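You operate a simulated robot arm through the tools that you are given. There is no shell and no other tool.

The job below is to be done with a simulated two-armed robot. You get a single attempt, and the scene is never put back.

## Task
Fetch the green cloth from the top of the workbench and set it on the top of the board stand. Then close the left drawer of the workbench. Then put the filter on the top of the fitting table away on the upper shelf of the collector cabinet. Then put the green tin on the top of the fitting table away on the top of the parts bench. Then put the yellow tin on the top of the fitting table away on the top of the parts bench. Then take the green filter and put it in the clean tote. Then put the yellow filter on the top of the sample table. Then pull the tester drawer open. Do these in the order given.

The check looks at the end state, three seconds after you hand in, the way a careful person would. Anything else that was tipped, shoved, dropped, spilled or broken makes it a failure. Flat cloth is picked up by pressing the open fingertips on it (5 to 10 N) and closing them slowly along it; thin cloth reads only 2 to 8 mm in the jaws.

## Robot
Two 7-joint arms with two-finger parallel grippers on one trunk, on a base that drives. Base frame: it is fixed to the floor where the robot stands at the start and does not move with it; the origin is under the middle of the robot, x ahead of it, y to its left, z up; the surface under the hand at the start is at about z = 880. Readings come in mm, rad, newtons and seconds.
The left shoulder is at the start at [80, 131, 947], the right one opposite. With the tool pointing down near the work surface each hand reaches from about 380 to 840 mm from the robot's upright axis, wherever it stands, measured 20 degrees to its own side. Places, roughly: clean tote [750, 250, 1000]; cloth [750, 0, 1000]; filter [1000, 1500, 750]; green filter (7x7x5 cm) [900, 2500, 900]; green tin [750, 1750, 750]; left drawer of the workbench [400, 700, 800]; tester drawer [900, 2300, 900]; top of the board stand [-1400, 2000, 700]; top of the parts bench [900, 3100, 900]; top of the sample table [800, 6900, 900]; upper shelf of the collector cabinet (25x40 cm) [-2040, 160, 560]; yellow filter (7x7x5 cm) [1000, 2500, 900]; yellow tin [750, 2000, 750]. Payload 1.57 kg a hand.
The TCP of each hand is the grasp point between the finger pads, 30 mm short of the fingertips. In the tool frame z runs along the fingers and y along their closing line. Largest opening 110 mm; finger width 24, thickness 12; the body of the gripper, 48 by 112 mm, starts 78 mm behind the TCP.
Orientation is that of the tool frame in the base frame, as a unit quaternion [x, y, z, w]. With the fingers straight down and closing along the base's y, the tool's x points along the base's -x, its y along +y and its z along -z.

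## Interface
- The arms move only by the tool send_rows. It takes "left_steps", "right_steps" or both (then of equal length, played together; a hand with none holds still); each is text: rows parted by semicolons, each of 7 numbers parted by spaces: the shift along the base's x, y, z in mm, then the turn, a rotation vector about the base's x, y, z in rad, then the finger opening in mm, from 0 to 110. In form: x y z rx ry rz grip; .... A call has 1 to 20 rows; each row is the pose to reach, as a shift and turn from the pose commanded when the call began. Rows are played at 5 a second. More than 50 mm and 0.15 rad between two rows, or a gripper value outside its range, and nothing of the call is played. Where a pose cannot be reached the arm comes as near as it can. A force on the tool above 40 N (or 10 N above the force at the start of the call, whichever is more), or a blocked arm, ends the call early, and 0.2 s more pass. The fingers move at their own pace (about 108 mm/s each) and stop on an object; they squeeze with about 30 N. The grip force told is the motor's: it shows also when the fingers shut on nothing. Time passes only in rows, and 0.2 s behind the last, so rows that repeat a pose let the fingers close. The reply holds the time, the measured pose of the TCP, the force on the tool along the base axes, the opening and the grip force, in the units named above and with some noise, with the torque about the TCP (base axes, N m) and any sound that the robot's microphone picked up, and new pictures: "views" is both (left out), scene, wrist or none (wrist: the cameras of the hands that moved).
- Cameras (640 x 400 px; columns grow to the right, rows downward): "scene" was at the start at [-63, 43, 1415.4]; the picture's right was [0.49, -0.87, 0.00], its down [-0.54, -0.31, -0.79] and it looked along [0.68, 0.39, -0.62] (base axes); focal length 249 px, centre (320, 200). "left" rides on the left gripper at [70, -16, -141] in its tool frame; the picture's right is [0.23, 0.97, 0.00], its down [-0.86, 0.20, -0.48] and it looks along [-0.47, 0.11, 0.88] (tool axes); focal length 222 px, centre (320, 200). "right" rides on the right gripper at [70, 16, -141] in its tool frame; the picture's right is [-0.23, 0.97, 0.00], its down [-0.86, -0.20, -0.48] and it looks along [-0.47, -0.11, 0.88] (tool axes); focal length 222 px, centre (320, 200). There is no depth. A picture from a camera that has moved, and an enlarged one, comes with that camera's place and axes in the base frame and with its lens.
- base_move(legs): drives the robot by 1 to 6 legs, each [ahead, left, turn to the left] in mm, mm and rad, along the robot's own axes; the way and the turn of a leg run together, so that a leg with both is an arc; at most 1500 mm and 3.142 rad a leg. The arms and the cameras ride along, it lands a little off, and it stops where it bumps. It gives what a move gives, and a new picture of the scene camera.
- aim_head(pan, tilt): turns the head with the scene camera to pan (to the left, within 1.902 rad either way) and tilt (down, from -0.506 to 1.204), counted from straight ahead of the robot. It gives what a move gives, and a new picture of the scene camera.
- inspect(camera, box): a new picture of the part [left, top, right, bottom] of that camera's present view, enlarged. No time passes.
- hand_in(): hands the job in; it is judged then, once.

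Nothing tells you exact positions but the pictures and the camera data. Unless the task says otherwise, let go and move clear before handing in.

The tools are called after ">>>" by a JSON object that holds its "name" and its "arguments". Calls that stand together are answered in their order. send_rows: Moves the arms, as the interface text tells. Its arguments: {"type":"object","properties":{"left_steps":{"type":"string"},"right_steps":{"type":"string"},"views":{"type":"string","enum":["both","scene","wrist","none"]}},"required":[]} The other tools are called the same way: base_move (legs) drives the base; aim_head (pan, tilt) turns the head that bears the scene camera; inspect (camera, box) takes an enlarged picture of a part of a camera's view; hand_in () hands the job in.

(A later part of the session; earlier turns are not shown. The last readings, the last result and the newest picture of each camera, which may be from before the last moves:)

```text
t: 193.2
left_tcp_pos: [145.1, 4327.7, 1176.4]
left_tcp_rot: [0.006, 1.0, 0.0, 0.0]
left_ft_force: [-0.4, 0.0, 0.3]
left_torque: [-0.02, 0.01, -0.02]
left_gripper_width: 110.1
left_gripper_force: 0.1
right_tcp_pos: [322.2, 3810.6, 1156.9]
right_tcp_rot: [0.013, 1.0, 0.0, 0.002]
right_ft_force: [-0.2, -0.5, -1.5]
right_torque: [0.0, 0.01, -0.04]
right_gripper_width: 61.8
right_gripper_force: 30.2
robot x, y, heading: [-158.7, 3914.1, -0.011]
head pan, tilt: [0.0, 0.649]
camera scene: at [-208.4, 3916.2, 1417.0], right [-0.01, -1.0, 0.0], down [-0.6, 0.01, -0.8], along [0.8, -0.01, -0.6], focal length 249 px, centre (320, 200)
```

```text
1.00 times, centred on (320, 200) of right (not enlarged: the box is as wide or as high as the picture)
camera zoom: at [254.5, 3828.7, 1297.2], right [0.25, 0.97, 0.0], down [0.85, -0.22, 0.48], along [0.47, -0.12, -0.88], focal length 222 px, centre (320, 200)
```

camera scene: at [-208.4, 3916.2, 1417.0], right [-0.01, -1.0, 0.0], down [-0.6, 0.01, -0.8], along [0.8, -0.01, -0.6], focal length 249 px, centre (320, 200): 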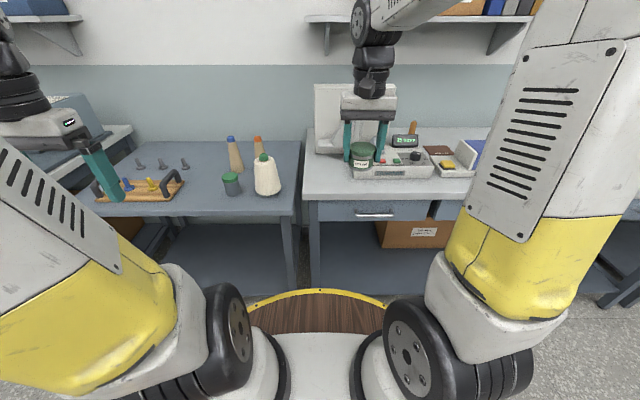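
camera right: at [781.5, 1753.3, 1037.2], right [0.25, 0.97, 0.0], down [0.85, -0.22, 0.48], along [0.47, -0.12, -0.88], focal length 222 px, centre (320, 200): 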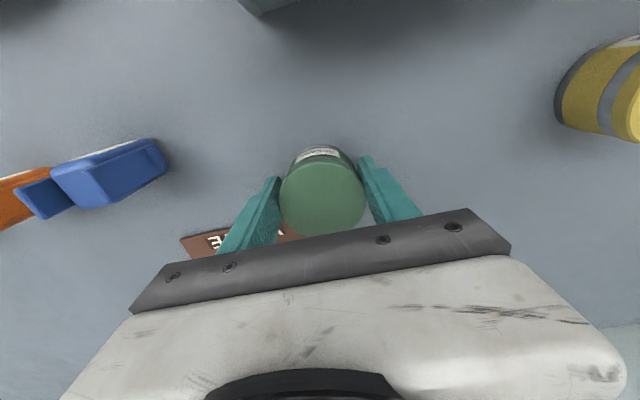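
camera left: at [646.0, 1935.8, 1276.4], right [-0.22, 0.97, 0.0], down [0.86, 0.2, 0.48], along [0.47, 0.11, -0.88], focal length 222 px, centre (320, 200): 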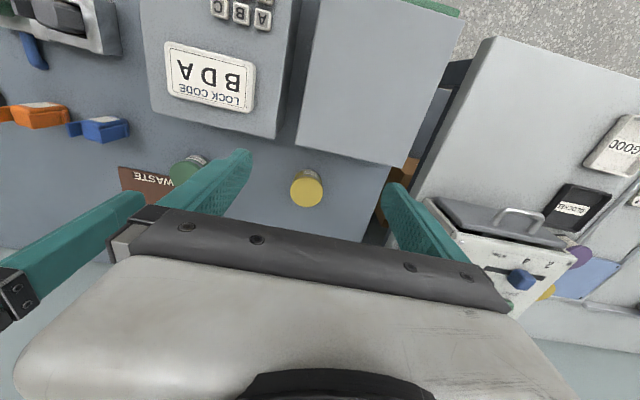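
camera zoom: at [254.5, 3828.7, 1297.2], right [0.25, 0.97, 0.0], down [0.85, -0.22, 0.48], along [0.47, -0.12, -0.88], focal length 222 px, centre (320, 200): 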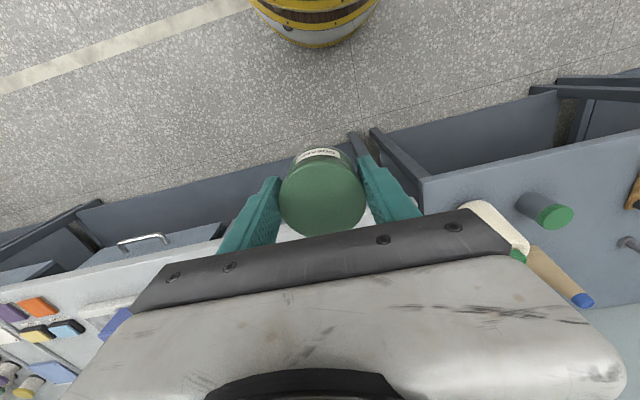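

Free area confirmed: bench left end y≈3966, machine's side y≈3785, front edge x≈533. I'll drive closer and bring the tin above (750, 3880).

>>> {"name": "base_move", "arguments": {"legs": [[240, 0, 0.01]]}}

>>> {"name": "send_rows", "arguments": {"right_steps": "40 15 -20 0 0 0 0; 80 30 -40 0 0 0 0; 120 45 -60 0 0 0 0; 155 58 -80 0 0 0 0; 190 69 -100 0 0 0 0; 190 69 -130 0 0 0 0; 190 69 -160 0 0 0 0; 190 69 -160 0 0 0 0", "views": "both"}}

```text
t: 195.0
left_tcp_pos: [379.8, 4328.6, 1176.6]
left_tcp_rot: [0.001, 1.0, 0.001, 0.001]
left_ft_force: [0.1, -0.1, 0.7]
left_torque: [-0.02, -0.02, 0.0]
left_gripper_width: 109.7
left_gripper_force: 0.1
right_tcp_pos: [563.8, 3813.8, 1155.8]
right_tcp_rot: [0.009, 1.0, 0.0, 0.002]
right_ft_force: [0.2, 0.9, -1.5]
right_torque: [0.01, 0.0, 0.01]
right_gripper_width: 61.5
right_gripper_force: 29.6
robot x, y, heading: [79.3, 3914.2, -0.001]
head pan, tilt: [0.0, 0.649]
camera scene: at [30.7, 3914.0, 1416.9], right [0.0, -1.0, 0.0], down [-0.6, 0.0, -0.8], along [0.8, 0.0, -0.6], focal length 249 px, centre (320, 200)
```

scene: 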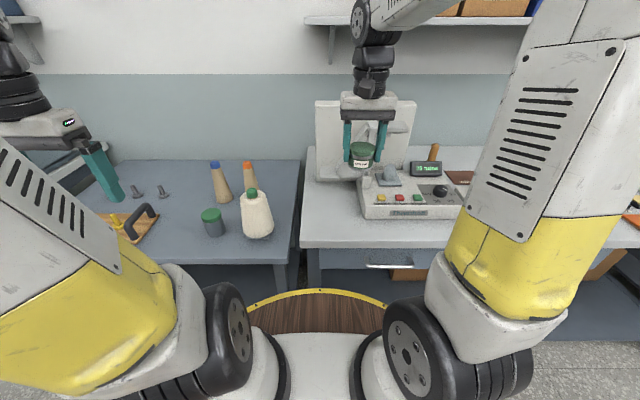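

```text
t: 196.6
left_tcp_pos: [379.7, 4330.1, 1176.9]
left_tcp_rot: [-0.001, 1.0, 0.0, 0.0]
left_ft_force: [-0.4, 0.1, 1.2]
left_torque: [-0.03, -0.06, 0.0]
left_gripper_width: 110.0
left_gripper_force: 0.0
right_tcp_pos: [754.8, 3895.6, 1012.6]
right_tcp_rot: [0.002, 1.0, 0.006, 0.008]
right_ft_force: [-4.2, 4.8, 1.8]
right_torque: [-0.01, 0.18, -0.19]
right_gripper_width: 61.7
right_gripper_force: 30.1
robot x, y, heading: [83.6, 3917.3, -0.002]
head pan, tilt: [0.0, 0.649]
stopped in row 7 (right hand): the force on the tool passed its limit at 72 N (the readings are from after the stop); the commanded pose is now the measured one
camera scene: at [30.2, 3915.1, 1416.9], right [0.0, -1.0, 0.0], down [-0.6, 0.0, -0.8], along [0.8, 0.0, -0.6], focal length 249 px, centre (320, 200)
camera right: at [683.0, 3911.8, 1152.0], right [0.23, 0.97, 0.02], down [0.85, -0.21, 0.49], along [0.48, -0.1, -0.87], focal length 222 px, centre (320, 200)
```

scene: 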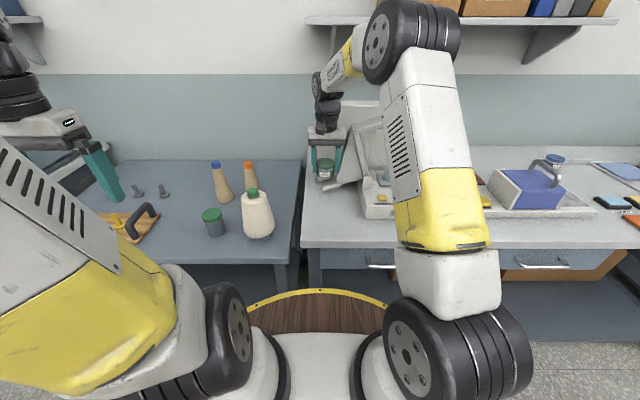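
right: 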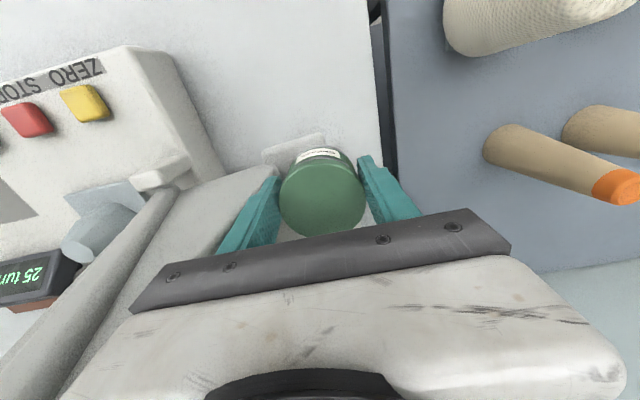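

I bumped something: the machine's white stand reaches further left than I judged. I'll stop and look before moving on.

>>> {"name": "inspect", "arguments": {"camera": "scene", "box": [280, 80, 480, 260]}}

>>> {"name": "inspect", "arguments": {"camera": "right", "box": [0, 0, 480, 300]}}

```text
2.22 times, centred on (380, 170) of scene
camera zoom: at [30.2, 3915.1, 1416.9], right [0.0, -1.0, 0.0], down [-0.6, 0.0, -0.8], along [0.8, 0.0, -0.6], focal length 553 px, centre (187, 267)
```

zoom: 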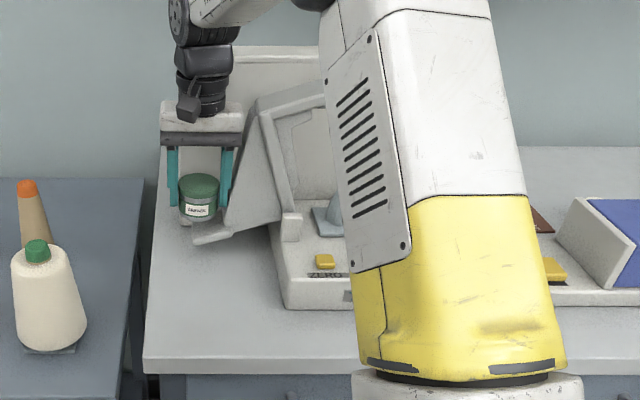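

```text
1.33 times, centred on (240, 150) of right
camera zoom: at [683.0, 3911.8, 1152.0], right [0.23, 0.97, 0.02], down [0.85, -0.21, 0.49], along [0.48, -0.1, -0.87], focal length 296 px, centre (427, 267)
```

zoom: 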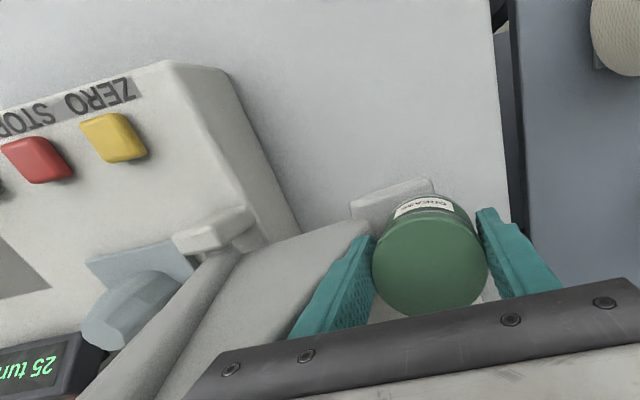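

>>> {"name": "send_rows", "arguments": {"right_steps": "0 5 10 0 0 0 0; 0 5 30 0 0 0 0; 0 5 60 0 0 0 0; 0 5 100 0 0 0 0; -10 5 140 0 0 0 0; -50 5 160 0 0 0 0; -100 5 160 0 0 0 0; -150 5 160 0 0 0 0; -200 5 160 0 0 0 0", "views": "both"}}

>>> {"name": "inspect", "arguments": {"camera": "scene", "box": [280, 80, 480, 260]}}

```text
t: 198.6
left_tcp_pos: [380.7, 4329.5, 1176.9]
left_tcp_rot: [0.0, 1.0, 0.0, -0.001]
left_ft_force: [0.4, 0.2, -0.5]
left_torque: [-0.03, 0.07, -0.02]
left_gripper_width: 109.8
left_gripper_force: 0.1
right_tcp_pos: [557.5, 3900.0, 1170.4]
right_tcp_rot: [0.003, 1.0, 0.007, 0.007]
right_ft_force: [0.7, 0.5, -1.8]
right_torque: [0.0, 0.02, -0.01]
right_gripper_width: 61.6
right_gripper_force: 30.0
robot x, y, heading: [82.4, 3912.9, 0.003]
head pan, tilt: [0.0, 0.649]
camera scene: at [31.3, 3914.5, 1417.0], right [0.0, -1.0, 0.0], down [-0.6, 0.0, -0.8], along [0.8, 0.0, -0.6], focal length 249 px, centre (320, 200)
camera right: at [485.9, 3914.5, 1311.1], right [0.23, 0.97, 0.02], down [0.85, -0.21, 0.49], along [0.48, -0.1, -0.87], focal length 222 px, centre (320, 200)
```

scene: 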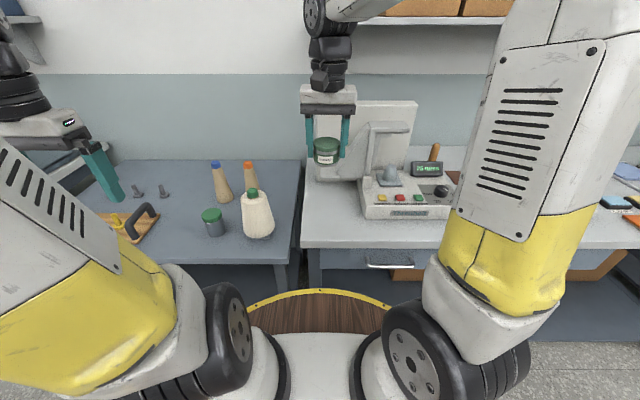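
right: 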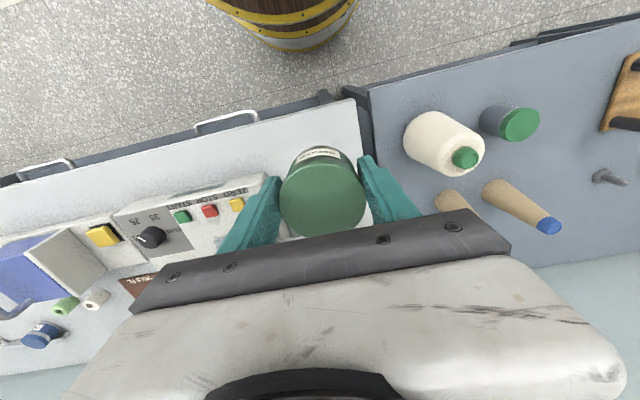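

```text
2.22 times, centred on (380, 170) of scene
camera zoom: at [31.3, 3914.5, 1417.0], right [0.0, -1.0, 0.0], down [-0.6, 0.0, -0.8], along [0.8, 0.0, -0.6], focal length 553 px, centre (187, 267)
```

zoom: 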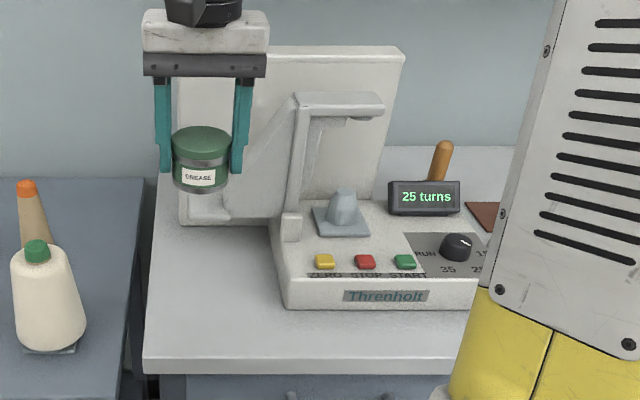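

Now I understand: a free-hanging guide arm of the machine ends near (756, 3900, z≈960) over my target; it gave way and has swung back, and the machine looks unmoved (buttons, panel and label are at the same pixels as before). I'll use the clear front-left corner at (640, 3880) instead.

>>> {"name": "send_rows", "arguments": {"right_steps": "25 -6 -20 0 0 0 0; 50 -12 -50 0 0 0 0; 70 -18 -85 0 0 0 0; 82 -22 -120 0 0 0 0; 82 -22 -150 0 0 0 0; 82 -22 -170 0 0 0 0", "views": "both"}}

>>> {"name": "inspect", "arguments": {"camera": "scene", "box": [280, 80, 480, 260]}}

```text
t: 200.0
left_tcp_pos: [379.0, 4331.0, 1177.0]
left_tcp_rot: [0.0, 1.0, 0.0, -0.001]
left_ft_force: [-0.5, -0.6, 0.7]
left_torque: [-0.03, 0.0, -0.01]
left_gripper_width: 109.8
left_gripper_force: 0.0
right_tcp_pos: [638.2, 3877.6, 1000.2]
right_tcp_rot: [0.002, 1.0, 0.006, 0.008]
right_ft_force: [0.1, -0.1, -1.2]
right_torque: [0.03, -0.01, -0.04]
right_gripper_width: 61.6
right_gripper_force: 29.6
robot x, y, heading: [80.1, 3912.9, -0.0]
head pan, tilt: [0.0, 0.649]
camera scene: at [30.7, 3914.5, 1417.0], right [0.0, -1.0, 0.0], down [-0.6, 0.0, -0.8], along [0.8, 0.0, -0.6], focal length 249 px, centre (320, 200)
camera right: at [566.6, 3892.6, 1140.7], right [0.23, 0.97, 0.02], down [0.85, -0.21, 0.49], along [0.48, -0.1, -0.87], focal length 222 px, centre (320, 200)
```

scene: 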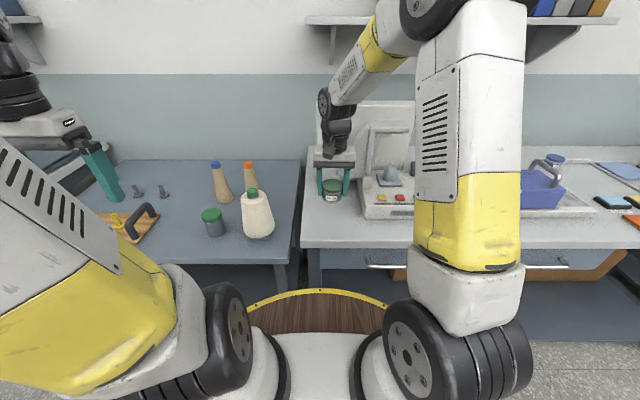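
right: 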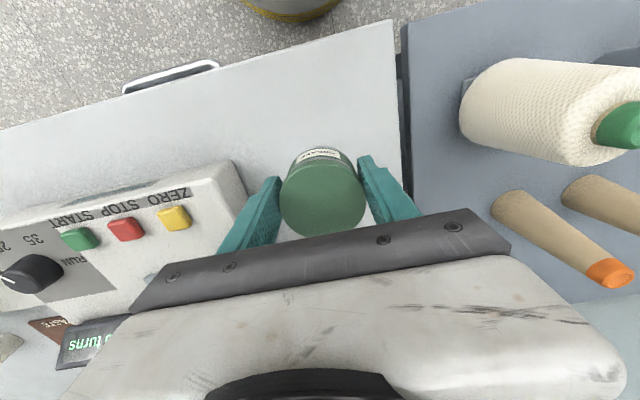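

```text
2.22 times, centred on (380, 170) of scene
camera zoom: at [30.7, 3914.5, 1417.0], right [0.0, -1.0, 0.0], down [-0.6, 0.0, -0.8], along [0.8, 0.0, -0.6], focal length 553 px, centre (187, 267)
```

zoom: 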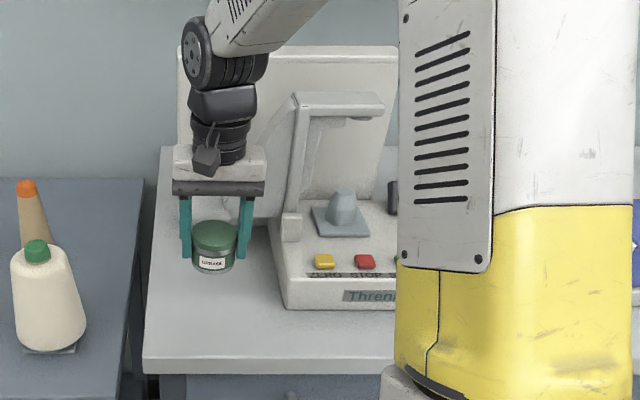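

Clear view: the machine's side is at y≈3790, the tin has room. I'll lower it slowly, shifting 8 mm left.

>>> {"name": "send_rows", "arguments": {"right_steps": "0 4 -25 0 0 0 0; 0 8 -50 0 0 0 0; 0 8 -65 0 0 0 0; 0 8 -75 0 0 0 0; 0 8 -80 0 0 0 0; 0 8 -84 0 0 0 0; 0 8 -84 0 0 0 0", "views": "wrist"}}

```text
t: 201.6
left_tcp_pos: [379.6, 4329.5, 1177.4]
left_tcp_rot: [0.001, 1.0, 0.0, 0.0]
left_ft_force: [-0.2, -0.1, -0.5]
left_torque: [0.01, -0.01, -0.02]
left_gripper_width: 110.0
left_gripper_force: 0.1
right_tcp_pos: [638.0, 3885.8, 918.8]
right_tcp_rot: [0.002, 1.0, 0.007, 0.011]
right_ft_force: [4.5, -0.6, 32.7]
right_torque: [-0.08, -0.26, 0.02]
right_gripper_width: 61.7
right_gripper_force: 30.1
robot x, y, heading: [80.2, 3916.1, -0.001]
head pan, tilt: [0.0, 0.649]
camera right: at [566.3, 3900.9, 1058.6], right [0.23, 0.97, 0.02], down [0.84, -0.21, 0.49], along [0.48, -0.1, -0.87], focal length 222 px, centre (320, 200)
```

right: 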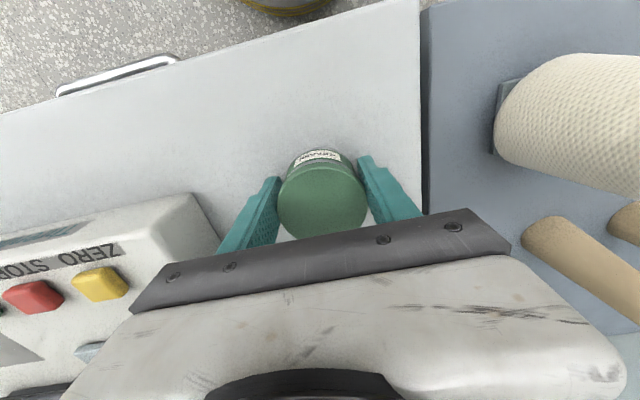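

Touchdown with 33 N. I'll ease off, open, and rise.

>>> {"name": "send_rows", "arguments": {"right_steps": "0 0 1 0 0 0 0; 0 0 2 0 0 0 66; 0 0 2 0 0 0 74; 0 0 2 0 0 0 84; 0 0 2 0 0 0 88; 0 0 20 0 0 0 88; 0 0 60 0 0 0 88; 0 0 105 0 0 0 88; 0 0 150 0 0 0 88; 0 0 195 0 0 0 100; -30 0 230 0 0 0 110; -75 0 240 0 0 0 110", "views": "both"}}

>>> {"name": "inspect", "arguments": {"camera": "scene", "box": [280, 80, 480, 260]}}

```text
t: 204.2
left_tcp_pos: [380.2, 4329.5, 1176.3]
left_tcp_rot: [0.0, 1.0, 0.0, -0.002]
left_ft_force: [0.7, 0.7, -0.1]
left_torque: [0.0, 0.05, 0.01]
left_gripper_width: 110.1
left_gripper_force: 0.0
right_tcp_pos: [562.6, 3885.3, 1157.3]
right_tcp_rot: [0.003, 1.0, 0.006, 0.007]
right_ft_force: [0.7, 1.0, -0.6]
right_torque: [-0.02, 0.01, 0.02]
right_gripper_width: 110.2
right_gripper_force: 0.1
robot x, y, heading: [82.4, 3912.0, -0.002]
head pan, tilt: [0.0, 0.649]
camera scene: at [31.2, 3914.6, 1417.0], right [0.0, -1.0, 0.0], down [-0.6, 0.0, -0.8], along [0.8, 0.0, -0.6], focal length 249 px, centre (320, 200)
camera right: at [490.9, 3900.7, 1297.2], right [0.23, 0.97, 0.02], down [0.85, -0.21, 0.49], along [0.48, -0.1, -0.87], focal length 222 px, centre (320, 200)
```

scene: 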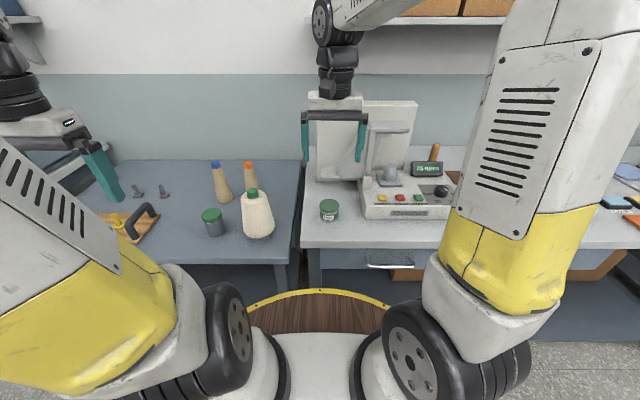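
right: 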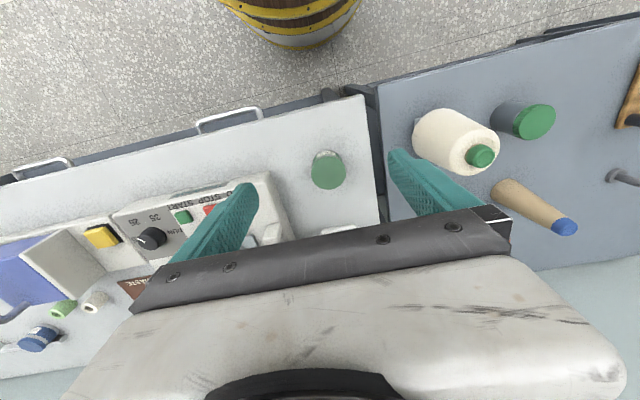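

```text
2.22 times, centred on (380, 170) of scene
camera zoom: at [31.2, 3914.6, 1417.0], right [0.0, -1.0, 0.0], down [-0.6, 0.0, -0.8], along [0.8, 0.0, -0.6], focal length 553 px, centre (187, 267)
```

zoom: 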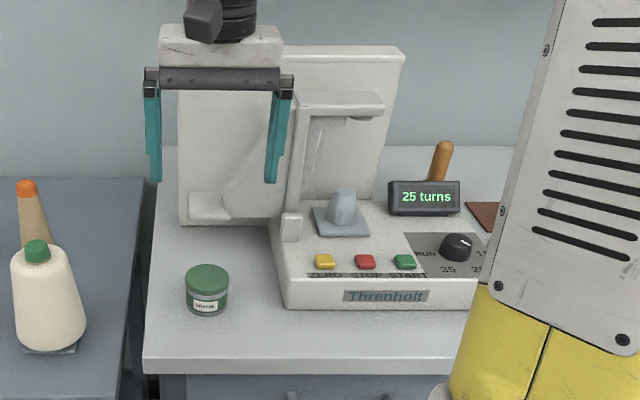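

The green tin stands safely on the parts bench and the machine looks as before. Now back for the yellow tin at (826,1949).

>>> {"name": "base_move", "arguments": {"legs": [[-230, 0, 0], [0, -1000, 0], [0, -905, 0], [250, 0, 0]]}}

>>> {"name": "aim_head", "arguments": {"pan": -0.05, "tilt": 0.7}}

>>> {"name": "inspect", "arguments": {"camera": "right", "box": [0, 0, 640, 400]}}

```text
t: 216.5
left_tcp_pos: [400.7, 2428.7, 1178.3]
left_tcp_rot: [-0.008, 1.0, 0.0, 0.0]
left_ft_force: [0.0, -0.3, -0.7]
left_torque: [0.04, -0.02, -0.01]
left_gripper_width: 109.9
left_gripper_force: 0.1
right_tcp_pos: [589.0, 1986.3, 1156.7]
right_tcp_rot: [-0.005, 1.0, 0.006, 0.008]
right_ft_force: [-0.2, -0.1, 0.0]
right_torque: [-0.01, -0.06, -0.01]
right_gripper_width: 110.0
right_gripper_force: 0.1
robot x, y, heading: [108.8, 2007.5, 0.014]
head pan, tilt: [0.0, 0.649]
camera scene: at [57.6, 2007.7, 1416.9], right [0.02, -1.0, 0.0], down [-0.6, -0.01, -0.8], along [0.8, 0.01, -0.6], focal length 249 px, centre (320, 200)
```

scene: 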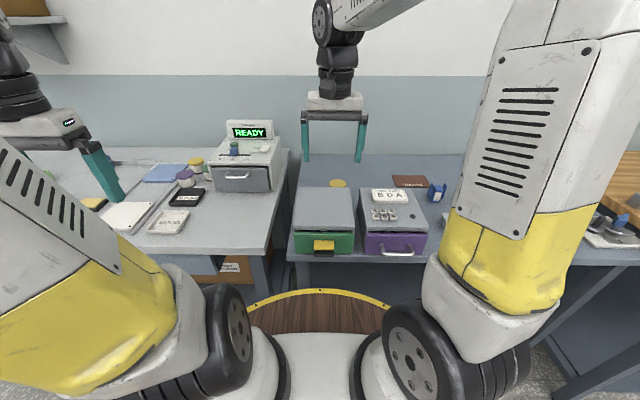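

```text
t: 217.2
left_tcp_pos: [399.2, 2429.5, 1176.9]
left_tcp_rot: [-0.008, 1.0, 0.0, -0.001]
left_ft_force: [0.2, 0.0, 0.5]
left_torque: [0.03, -0.02, 0.0]
left_gripper_width: 109.9
left_gripper_force: 0.1
right_tcp_pos: [589.1, 1986.2, 1156.9]
right_tcp_rot: [-0.005, 1.0, 0.006, 0.008]
right_ft_force: [-0.7, -0.2, 0.1]
right_torque: [0.03, 0.03, 0.02]
right_gripper_width: 109.9
right_gripper_force: 0.0
robot x, y, heading: [108.0, 2007.2, 0.015]
head pan, tilt: [-0.051, 0.7]
camera scene: at [55.8, 2003.4, 1412.6], right [-0.04, -1.0, 0.0], down [-0.64, 0.02, -0.77], along [0.76, -0.03, -0.64], focal length 249 px, centre (320, 200)
```

scene: 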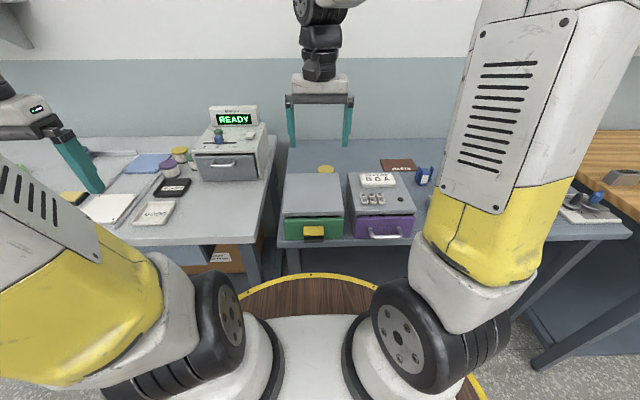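

```text
1.00 times, centred on (320, 200) of right (not enlarged: the box is as wide or as high as the picture)
camera zoom: at [518.0, 2000.5, 1297.1], right [0.22, 0.98, 0.02], down [0.85, -0.2, 0.49], along [0.48, -0.09, -0.87], focal length 222 px, centre (320, 200)
```

zoom: 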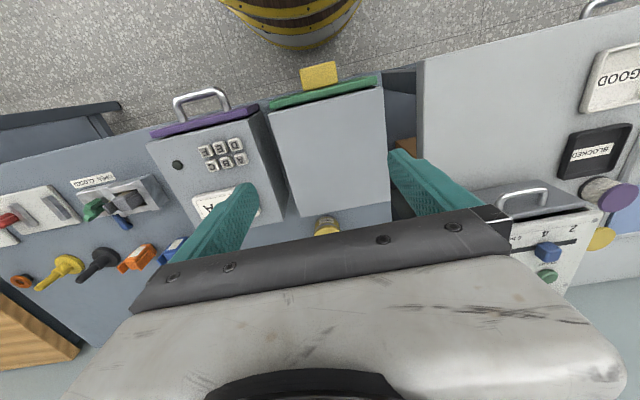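

The yellow tin is at about (828,1952) behind the green box. I'll bring the right hand over it.

>>> {"name": "send_rows", "arguments": {"right_steps": "45 -7 -10 0 0 0 110; 90 -14 -25 0 0 0 110; 135 -21 -45 0 0 0 110; 175 -28 -65 0 0 0 100; 210 -32 -95 0 0 0 90; 235 -34 -130 0 0 0 90; 239 -34 -170 0 0 0 90; 239 -34 -195 0 0 0 90; 239 -34 -195 0 0 0 90", "views": "both"}}

```text
t: 219.2
left_tcp_pos: [400.5, 2428.0, 1177.6]
left_tcp_rot: [-0.007, 1.0, 0.001, -0.001]
left_ft_force: [0.8, -0.7, 0.6]
left_torque: [0.02, -0.01, -0.01]
left_gripper_width: 110.1
left_gripper_force: 0.1
right_tcp_pos: [828.4, 1952.1, 960.7]
right_tcp_rot: [-0.005, 1.0, 0.006, 0.007]
right_ft_force: [0.7, -0.1, 0.2]
right_torque: [-0.01, -0.02, 0.01]
right_gripper_width: 90.0
right_gripper_force: 0.0
robot x, y, heading: [110.3, 2009.8, 0.015]
head pan, tilt: [-0.051, 0.7]
camera scene: at [55.9, 2003.4, 1412.6], right [-0.04, -1.0, 0.0], down [-0.64, 0.02, -0.76], along [0.76, -0.03, -0.64], focal length 249 px, centre (320, 200)
camera right: at [756.7, 1966.1, 1101.0], right [0.22, 0.98, 0.02], down [0.85, -0.2, 0.49], along [0.48, -0.09, -0.87], focal length 222 px, centre (320, 200)
```

scene: 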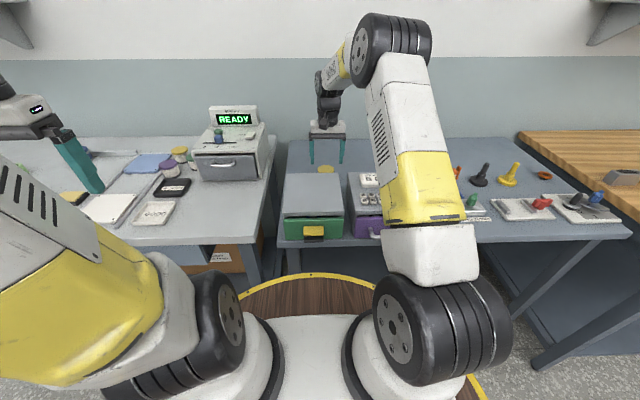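
right: 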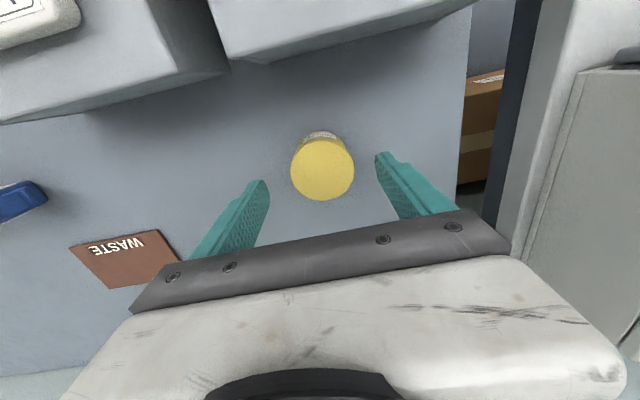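

Centred on the yellow tin. Lowering and closing.

>>> {"name": "send_rows", "arguments": {"right_steps": "1 1 -20 0 0 0 90; 2 2 -40 0 0 0 90; 3 3 -55 0 0 0 90; 3 3 -64 0 0 0 90; 3 3 -64 0 0 0 65; 3 3 -64 0 0 0 40; 3 3 -64 0 0 0 10; 3 3 -64 0 0 0 0", "views": "wrist"}}

```text
t: 220.9
left_tcp_pos: [401.0, 2429.0, 1177.8]
left_tcp_rot: [-0.008, 1.0, 0.0, -0.001]
left_ft_force: [-1.4, -0.1, 0.3]
left_torque: [-0.03, 0.02, 0.01]
left_gripper_width: 110.0
left_gripper_force: 0.0
right_tcp_pos: [831.9, 1956.0, 897.8]
right_tcp_rot: [-0.005, 1.0, 0.006, 0.007]
right_ft_force: [0.5, -0.2, -1.5]
right_torque: [0.02, 0.0, 0.01]
right_gripper_width: 61.2
right_gripper_force: 30.3
robot x, y, heading: [108.3, 2006.7, 0.01]
head pan, tilt: [-0.051, 0.7]
camera right: at [760.1, 1969.3, 1037.9], right [0.22, 0.98, 0.02], down [0.85, -0.2, 0.49], along [0.48, -0.09, -0.87], focal length 222 px, centre (320, 200)
```

right: 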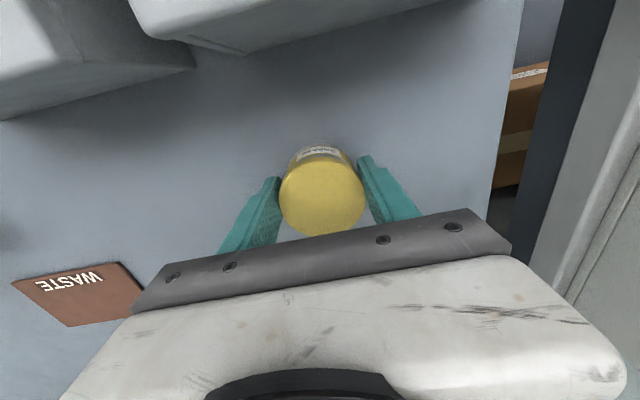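

The yellow tin is held (61.2 mm). I'll lift it out, back off and drive along the parts bench to look for an open spot for it.

>>> {"name": "send_rows", "arguments": {"right_steps": "0 0 30 0 0 0 0; 0 0 70 0 0 0 0; 0 0 110 0 0 0 0; 0 0 150 0 0 0 0; -20 0 190 0 0 0 0; -50 0 225 0 0 0 0; -90 0 245 0 0 0 0; -130 0 260 0 0 0 0; -175 0 260 0 0 0 0; -220 0 260 0 0 0 0; -260 0 260 0 0 0 0", "views": "none"}}

>>> {"name": "base_move", "arguments": {"legs": [[-250, 0, -0.012], [0, 1030, 0], [180, 0, 0]]}}

>>> {"name": "aim_head", "arguments": {"pan": -0.1, "tilt": 0.75}}

>>> {"name": "inspect", "arguments": {"camera": "scene", "box": [180, 80, 480, 260]}}

>>> {"name": "inspect", "arguments": {"camera": "right", "box": [0, 0, 640, 400]}}

```text
t: 223.3
left_tcp_pos: [400.6, 2428.2, 1177.1]
left_tcp_rot: [-0.008, 1.0, 0.0, -0.001]
left_ft_force: [0.8, 0.3, -0.1]
left_torque: [-0.03, 0.01, 0.01]
left_gripper_width: 109.8
left_gripper_force: 0.1
right_tcp_pos: [572.1, 1956.4, 1156.7]
right_tcp_rot: [-0.005, 1.0, 0.006, 0.007]
right_ft_force: [0.3, -0.4, -1.3]
right_torque: [-0.04, 0.04, -0.01]
right_gripper_width: 61.2
right_gripper_force: 29.9
robot x, y, heading: [109.1, 2008.6, 0.015]
head pan, tilt: [-0.051, 0.7]
```

```text
t: 231.2
left_tcp_pos: [339.3, 3456.6, 1177.3]
left_tcp_rot: [0.003, 1.0, 0.0, 0.0]
left_ft_force: [-1.0, -0.2, -0.5]
left_torque: [-0.01, 0.01, 0.0]
left_gripper_width: 110.2
left_gripper_force: 0.0
right_tcp_pos: [501.2, 2982.1, 1157.6]
right_tcp_rot: [0.006, 1.0, 0.006, 0.007]
right_ft_force: [-1.0, 0.7, -0.8]
right_torque: [0.01, 0.0, -0.02]
right_gripper_width: 61.3
right_gripper_force: 30.5
robot x, y, heading: [37.6, 3041.3, -0.009]
head pan, tilt: [-0.051, 0.7]
camera scene: at [-12.7, 3039.1, 1412.6], right [-0.06, -1.0, 0.0], down [-0.64, 0.04, -0.76], along [0.76, -0.04, -0.64], focal length 249 px, centre (320, 200)
```

scene: 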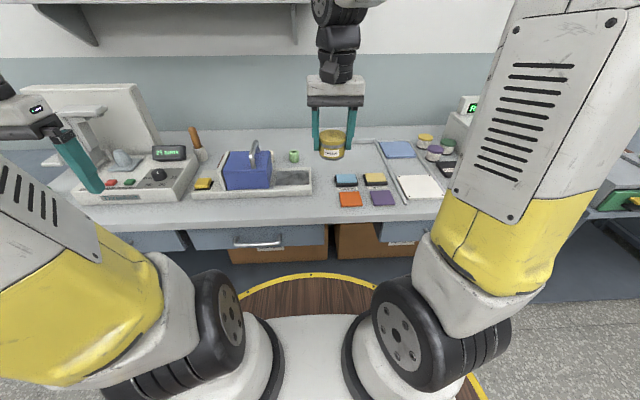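

```text
t: 231.9
left_tcp_pos: [340.6, 3457.0, 1176.4]
left_tcp_rot: [0.003, 1.0, -0.001, -0.001]
left_ft_force: [-0.7, -0.5, -0.7]
left_torque: [0.0, -0.02, -0.01]
left_gripper_width: 109.9
left_gripper_force: 0.1
right_tcp_pos: [502.7, 2981.1, 1157.8]
right_tcp_rot: [0.006, 1.0, 0.006, 0.008]
right_ft_force: [-0.8, -0.7, -0.8]
right_torque: [-0.01, 0.03, 0.04]
right_gripper_width: 61.6
right_gripper_force: 30.3
robot x, y, heading: [39.5, 3039.7, -0.002]
head pan, tilt: [-0.099, 0.75]
camera scene: at [-14.9, 3035.3, 1408.4], right [-0.1, -0.99, 0.0], down [-0.68, 0.07, -0.73], along [0.73, -0.08, -0.68], focal length 249 px, centre (320, 200)
```

scene: 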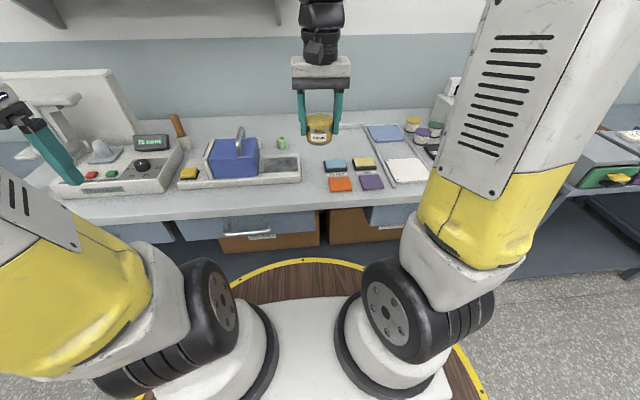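

```text
2.13 times, centred on (330, 170) of scene
camera zoom: at [-14.9, 3035.3, 1408.4], right [-0.1, -0.99, 0.0], down [-0.68, 0.07, -0.73], along [0.73, -0.08, -0.68], focal length 531 px, centre (299, 264)
```

zoom: 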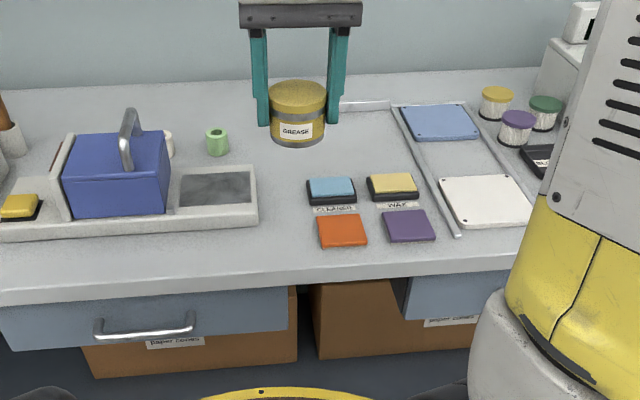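

```text
1.00 times, centred on (320, 200) of right (not enlarged: the box is as wide or as high as the picture)
camera zoom: at [430.8, 2996.8, 1297.8], right [0.24, 0.97, 0.02], down [0.85, -0.21, 0.49], along [0.48, -0.1, -0.87], focal length 222 px, centre (320, 200)
```

zoom: 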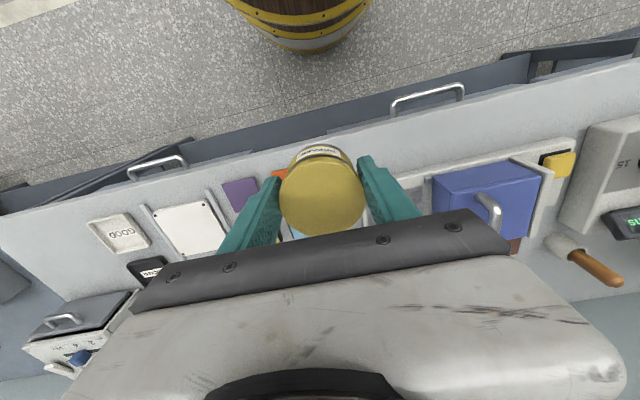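

There's a good open area behind the colour swatches, right of the blue machine: around (828, 2958), about 190 mm in front of a blue jar. I'll drive closer and set the yellow tin there.

>>> {"name": "base_move", "arguments": {"legs": [[85, 0, 0]]}}

>>> {"name": "send_rows", "arguments": {"right_steps": "45 -5 -10 0 0 0 0; 90 -10 -20 0 0 0 0; 135 -15 -30 0 0 0 0; 175 -20 -40 0 0 0 0; 210 -23 -55 0 0 0 0; 235 -23 -75 0 0 0 0; 240 -23 -100 0 0 0 0; 240 -23 -120 0 0 0 0", "views": "both"}}

>>> {"name": "inspect", "arguments": {"camera": "scene", "box": [200, 80, 440, 240]}}

```text
t: 233.0
left_tcp_pos: [426.1, 3456.3, 1177.0]
left_tcp_rot: [0.004, 1.0, 0.0, 0.0]
left_ft_force: [-0.5, 0.2, 0.3]
left_torque: [0.03, -0.04, 0.03]
left_gripper_width: 109.9
left_gripper_force: 0.1
right_tcp_pos: [586.0, 2980.7, 1156.4]
right_tcp_rot: [0.006, 1.0, 0.006, 0.007]
right_ft_force: [0.1, 0.2, -1.5]
right_torque: [0.01, 0.01, 0.0]
right_gripper_width: 61.6
right_gripper_force: 30.5
robot x, y, heading: [126.1, 3040.7, -0.006]
head pan, tilt: [-0.099, 0.75]
camera scene: at [70.1, 3034.8, 1408.4], right [-0.11, -0.99, 0.0], down [-0.68, 0.07, -0.73], along [0.73, -0.08, -0.68], focal length 249 px, centre (320, 200)
```

scene: 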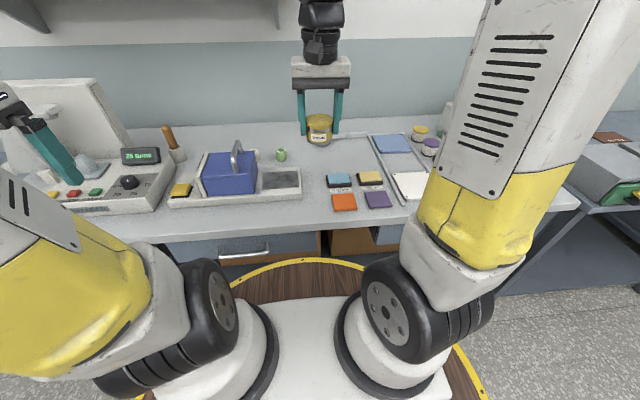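

```text
t: 234.8
left_tcp_pos: [427.0, 3456.1, 1177.6]
left_tcp_rot: [0.003, 1.0, 0.0, -0.001]
left_ft_force: [0.4, -0.7, 0.8]
left_torque: [0.02, 0.01, 0.02]
left_gripper_width: 110.0
left_gripper_force: 0.0
right_tcp_pos: [827.1, 2957.7, 1036.6]
right_tcp_rot: [0.006, 1.0, 0.006, 0.008]
right_ft_force: [-0.6, 0.1, -1.7]
right_torque: [0.0, 0.0, 0.0]
right_gripper_width: 61.4
right_gripper_force: 29.9
robot x, y, heading: [123.6, 3041.8, -0.004]
head pan, tilt: [-0.099, 0.75]
camera scene: at [70.3, 3034.8, 1408.4], right [-0.11, -0.99, 0.0], down [-0.68, 0.07, -0.73], along [0.73, -0.08, -0.68], focal length 249 px, centre (320, 200)
camera right: at [755.6, 2972.9, 1178.0], right [0.24, 0.97, 0.02], down [0.85, -0.22, 0.49], along [0.48, -0.1, -0.87], focal length 222 px, centre (320, 200)
```

scene: 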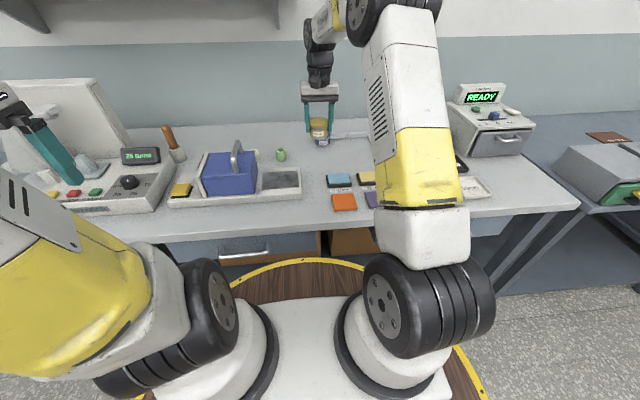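
right: 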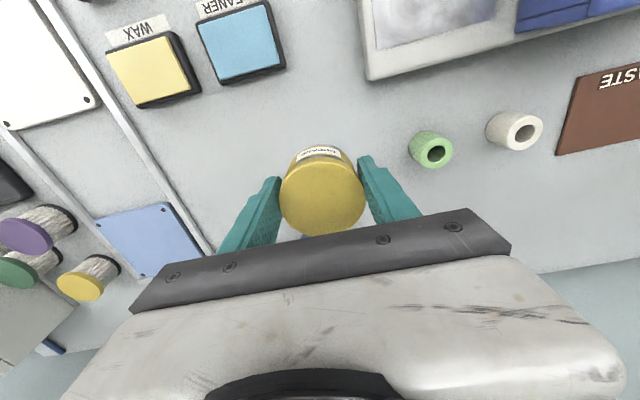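

```text
2.50 times, centred on (320, 160) of scene
camera zoom: at [70.3, 3034.8, 1408.4], right [-0.11, -0.99, 0.0], down [-0.68, 0.07, -0.73], along [0.73, -0.08, -0.68], focal length 622 px, centre (320, 300)
```

zoom: 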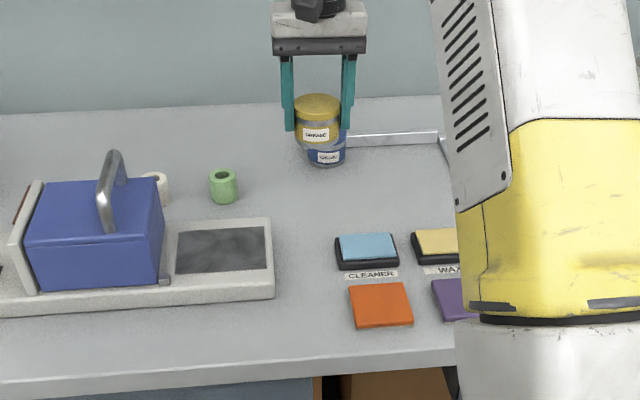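

The spot is clear: jar at x≈975 behind, cup at y≈3098, swatches at x<760. Lowering the yellow tin.

>>> {"name": "send_rows", "arguments": {"right_steps": "0 0 -35 0 0 0 0; 0 0 -70 0 0 0 0; 0 0 -92 0 0 0 0; 0 0 -104 0 0 0 0; 0 0 -110 0 0 0 0; 0 0 -114 0 0 0 0; 0 0 -117 0 0 0 0; 0 0 -117 0 0 0 0", "views": "wrist"}}

```text
t: 236.3
left_tcp_pos: [426.2, 3455.6, 1176.9]
left_tcp_rot: [0.002, 1.0, 0.0, 0.0]
left_ft_force: [-0.2, 0.2, -0.4]
left_torque: [-0.03, 0.01, -0.03]
left_gripper_width: 110.0
left_gripper_force: 0.1
right_tcp_pos: [827.9, 2958.0, 927.2]
right_tcp_rot: [0.006, 1.0, 0.006, 0.012]
right_ft_force: [1.7, 0.6, 6.5]
right_torque: [0.17, -0.02, 0.0]
right_gripper_width: 61.6
right_gripper_force: 30.3
robot x, y, heading: [125.4, 3039.2, -0.012]
head pan, tilt: [-0.099, 0.75]
stopped in row 7 (right hand): the force on the tool passed its limit at 44 N (the readings are from after the stop); the commanded pose is now the measured one
camera right: at [756.5, 2973.2, 1066.6], right [0.24, 0.97, 0.02], down [0.84, -0.22, 0.5], along [0.49, -0.1, -0.87], focal length 222 px, centre (320, 200)
```

right: 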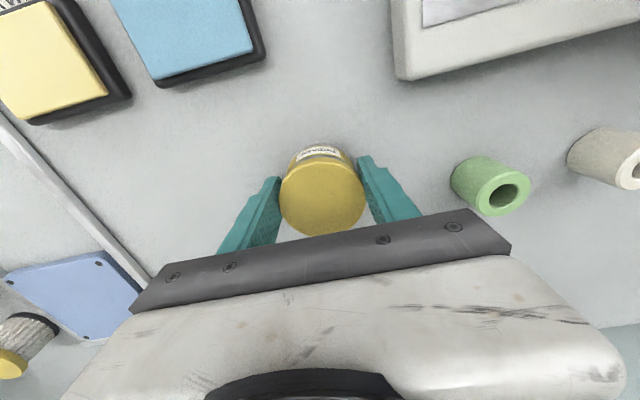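

Touchdown. I'll open the fingers gently and rise.

>>> {"name": "send_rows", "arguments": {"right_steps": "0 0 -1 0 0 0 0; 0 0 -1 0 0 0 64; 0 0 -1 0 0 0 70; 0 0 -1 0 0 0 80; 0 0 -1 0 0 0 88; 0 0 20 0 0 0 88; 0 0 60 0 0 0 88; 0 0 105 0 0 0 88; 0 0 150 0 0 0 88; 0 0 195 0 0 0 100; -30 0 225 0 0 0 110; -75 0 230 0 0 0 110", "views": "both"}}

>>> {"name": "inspect", "arguments": {"camera": "scene", "box": [200, 80, 440, 240]}}

```text
t: 238.9
left_tcp_pos: [426.9, 3456.0, 1178.1]
left_tcp_rot: [0.002, 1.0, 0.0, -0.001]
left_ft_force: [-0.4, 0.5, -1.1]
left_torque: [-0.06, 0.03, -0.01]
left_gripper_width: 109.7
left_gripper_force: 0.1
right_tcp_pos: [752.5, 2957.1, 1153.8]
right_tcp_rot: [0.006, 1.0, 0.007, 0.01]
right_ft_force: [0.0, -0.3, -0.3]
right_torque: [-0.02, 0.05, 0.0]
right_gripper_width: 109.8
right_gripper_force: 0.1
robot x, y, heading: [125.2, 3043.1, -0.01]
head pan, tilt: [-0.099, 0.75]
camera scene: at [70.7, 3034.8, 1408.4], right [-0.11, -0.99, 0.0], down [-0.68, 0.07, -0.73], along [0.73, -0.08, -0.68], focal length 249 px, centre (320, 200)
camera right: at [681.0, 2973.0, 1295.6], right [0.24, 0.97, 0.02], down [0.84, -0.22, 0.49], along [0.48, -0.1, -0.87], focal length 222 px, centre (320, 200)
```

scene: 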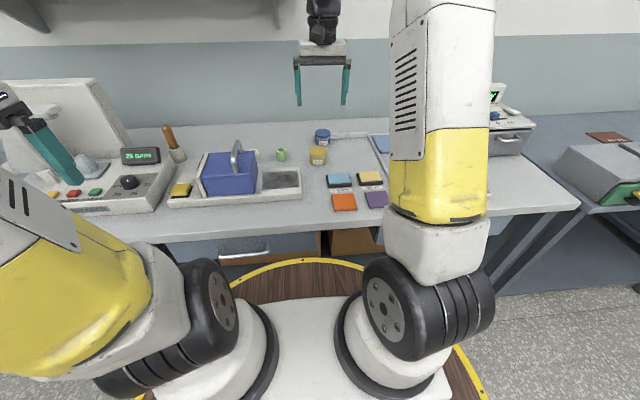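
right: 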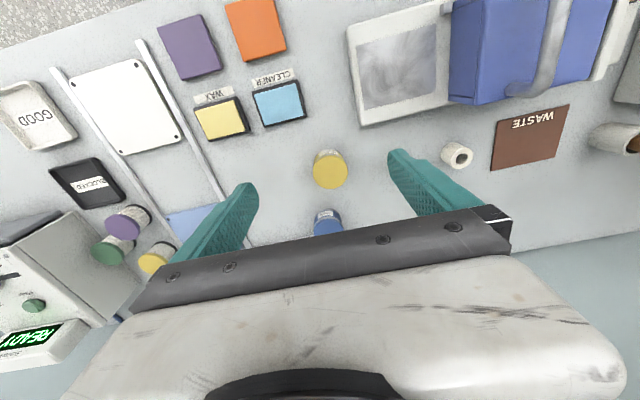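

```text
2.50 times, centred on (320, 160) of scene
camera zoom: at [70.7, 3034.8, 1408.4], right [-0.11, -0.99, 0.0], down [-0.68, 0.07, -0.73], along [0.73, -0.08, -0.68], focal length 622 px, centre (320, 300)
```

zoom: 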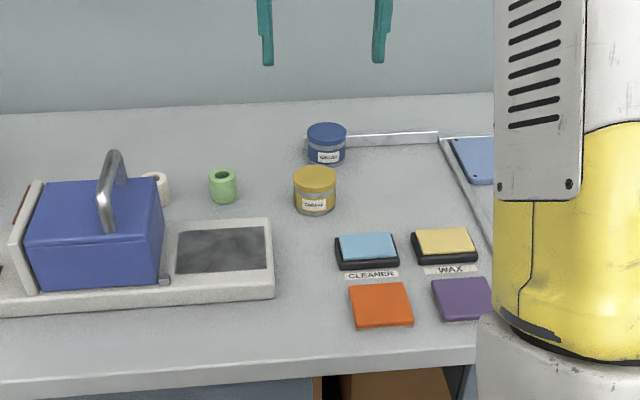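

The yellow tin stands beside the blue tin on the parts bench. Next the green filter: I place the caps at green (892,2469), purple (840,2545), yellow (937,2547), tester's side at y≈2400, so I'll close along x. I'll turn the hand −90° and drive in front.

>>> {"name": "send_rows", "arguments": {"right_steps": "-15 0 0 0.0 0.0 -0.14 110; -30 0 0 0 0 -0.28 110; -45 0 0 0 0 -0.42 110; -60 0 0 0 0 -0.56 110; -75 0 0 0 0 -0.70 110; -90 0 0 0 0 -0.84 110; -105 0 0 0 0 -0.98 110; -120 0 0 0 0 -1.12 110; -135 0 0 0 0 -1.26 110; -150 0 0 0 0 -1.40 110; -150 0 0 0 0 -1.54 110; -150 0 0 0 0 -1.56 110", "views": "none"}}

>>> {"name": "base_move", "arguments": {"legs": [[0, -440, 0.008], [40, 0, 0]]}}

>>> {"name": "inspect", "arguments": {"camera": "right", "box": [0, 0, 640, 400]}}

>>> {"name": "inspect", "arguments": {"camera": "scene", "box": [240, 80, 460, 240]}}

```text
t: 241.5
left_tcp_pos: [426.2, 3456.0, 1176.9]
left_tcp_rot: [0.004, 1.0, 0.0, -0.001]
left_ft_force: [-0.9, -0.9, 0.3]
left_torque: [-0.03, -0.02, 0.01]
left_gripper_width: 110.0
left_gripper_force: 0.0
right_tcp_pos: [602.3, 2957.6, 1155.6]
right_tcp_rot: [0.708, 0.706, -0.002, 0.013]
right_ft_force: [0.2, 0.4, -0.9]
right_torque: [-0.02, 0.0, -0.02]
right_gripper_width: 109.9
right_gripper_force: 0.1
robot x, y, heading: [127.6, 3040.1, -0.005]
head pan, tilt: [-0.099, 0.75]
```

```text
t: 244.7
left_tcp_pos: [462.3, 3016.4, 1176.0]
left_tcp_rot: [0.002, 1.0, -0.001, 0.0]
left_ft_force: [-0.2, 0.0, 0.5]
left_torque: [0.02, -0.02, 0.01]
left_gripper_width: 110.0
left_gripper_force: 0.0
right_tcp_pos: [640.9, 2519.6, 1156.2]
right_tcp_rot: [0.706, 0.708, -0.003, 0.013]
right_ft_force: [-0.2, -0.7, 0.5]
right_torque: [0.01, -0.01, 0.03]
right_gripper_width: 110.2
right_gripper_force: 0.0
robot x, y, heading: [164.0, 2603.0, 0.001]
head pan, tilt: [-0.099, 0.75]
camera scene: at [107.9, 2593.9, 1408.3], right [-0.1, -0.99, 0.0], down [-0.68, 0.07, -0.73], along [0.73, -0.08, -0.68], focal length 249 px, centre (320, 200)
```

scene: 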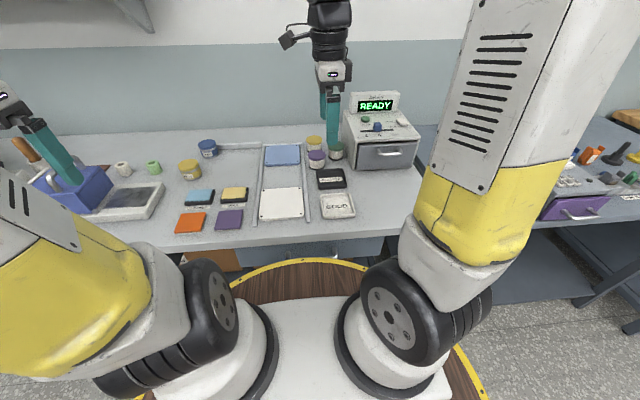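

```text
1.00 times, centred on (320, 200) of right (not enlarged: the box is as wide or as high as the picture)
camera zoom: at [655.8, 2591.8, 1295.9], right [0.97, -0.23, 0.02], down [-0.2, -0.85, 0.49], along [-0.1, -0.48, -0.87], focal length 222 px, centre (320, 200)
```

zoom: 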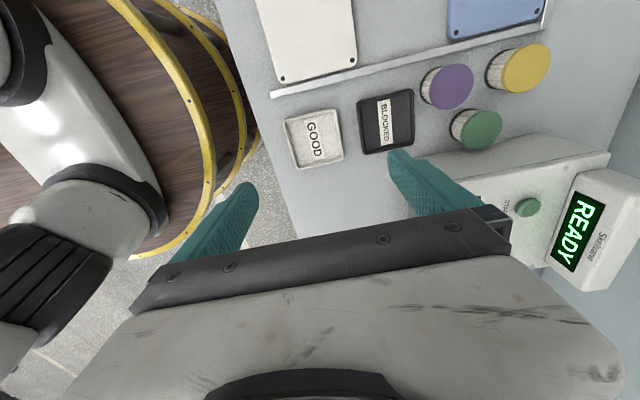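

```text
2.50 times, centred on (350, 160) of scene
camera zoom: at [107.9, 2593.9, 1408.3], right [-0.1, -0.99, 0.0], down [-0.68, 0.07, -0.73], along [0.73, -0.08, -0.68], focal length 622 px, centre (245, 300)
```

zoom: 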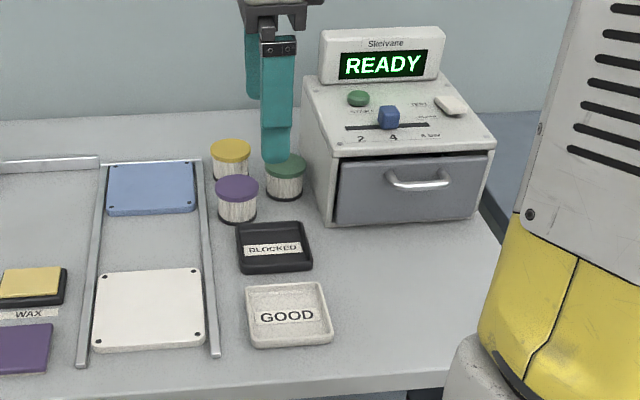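

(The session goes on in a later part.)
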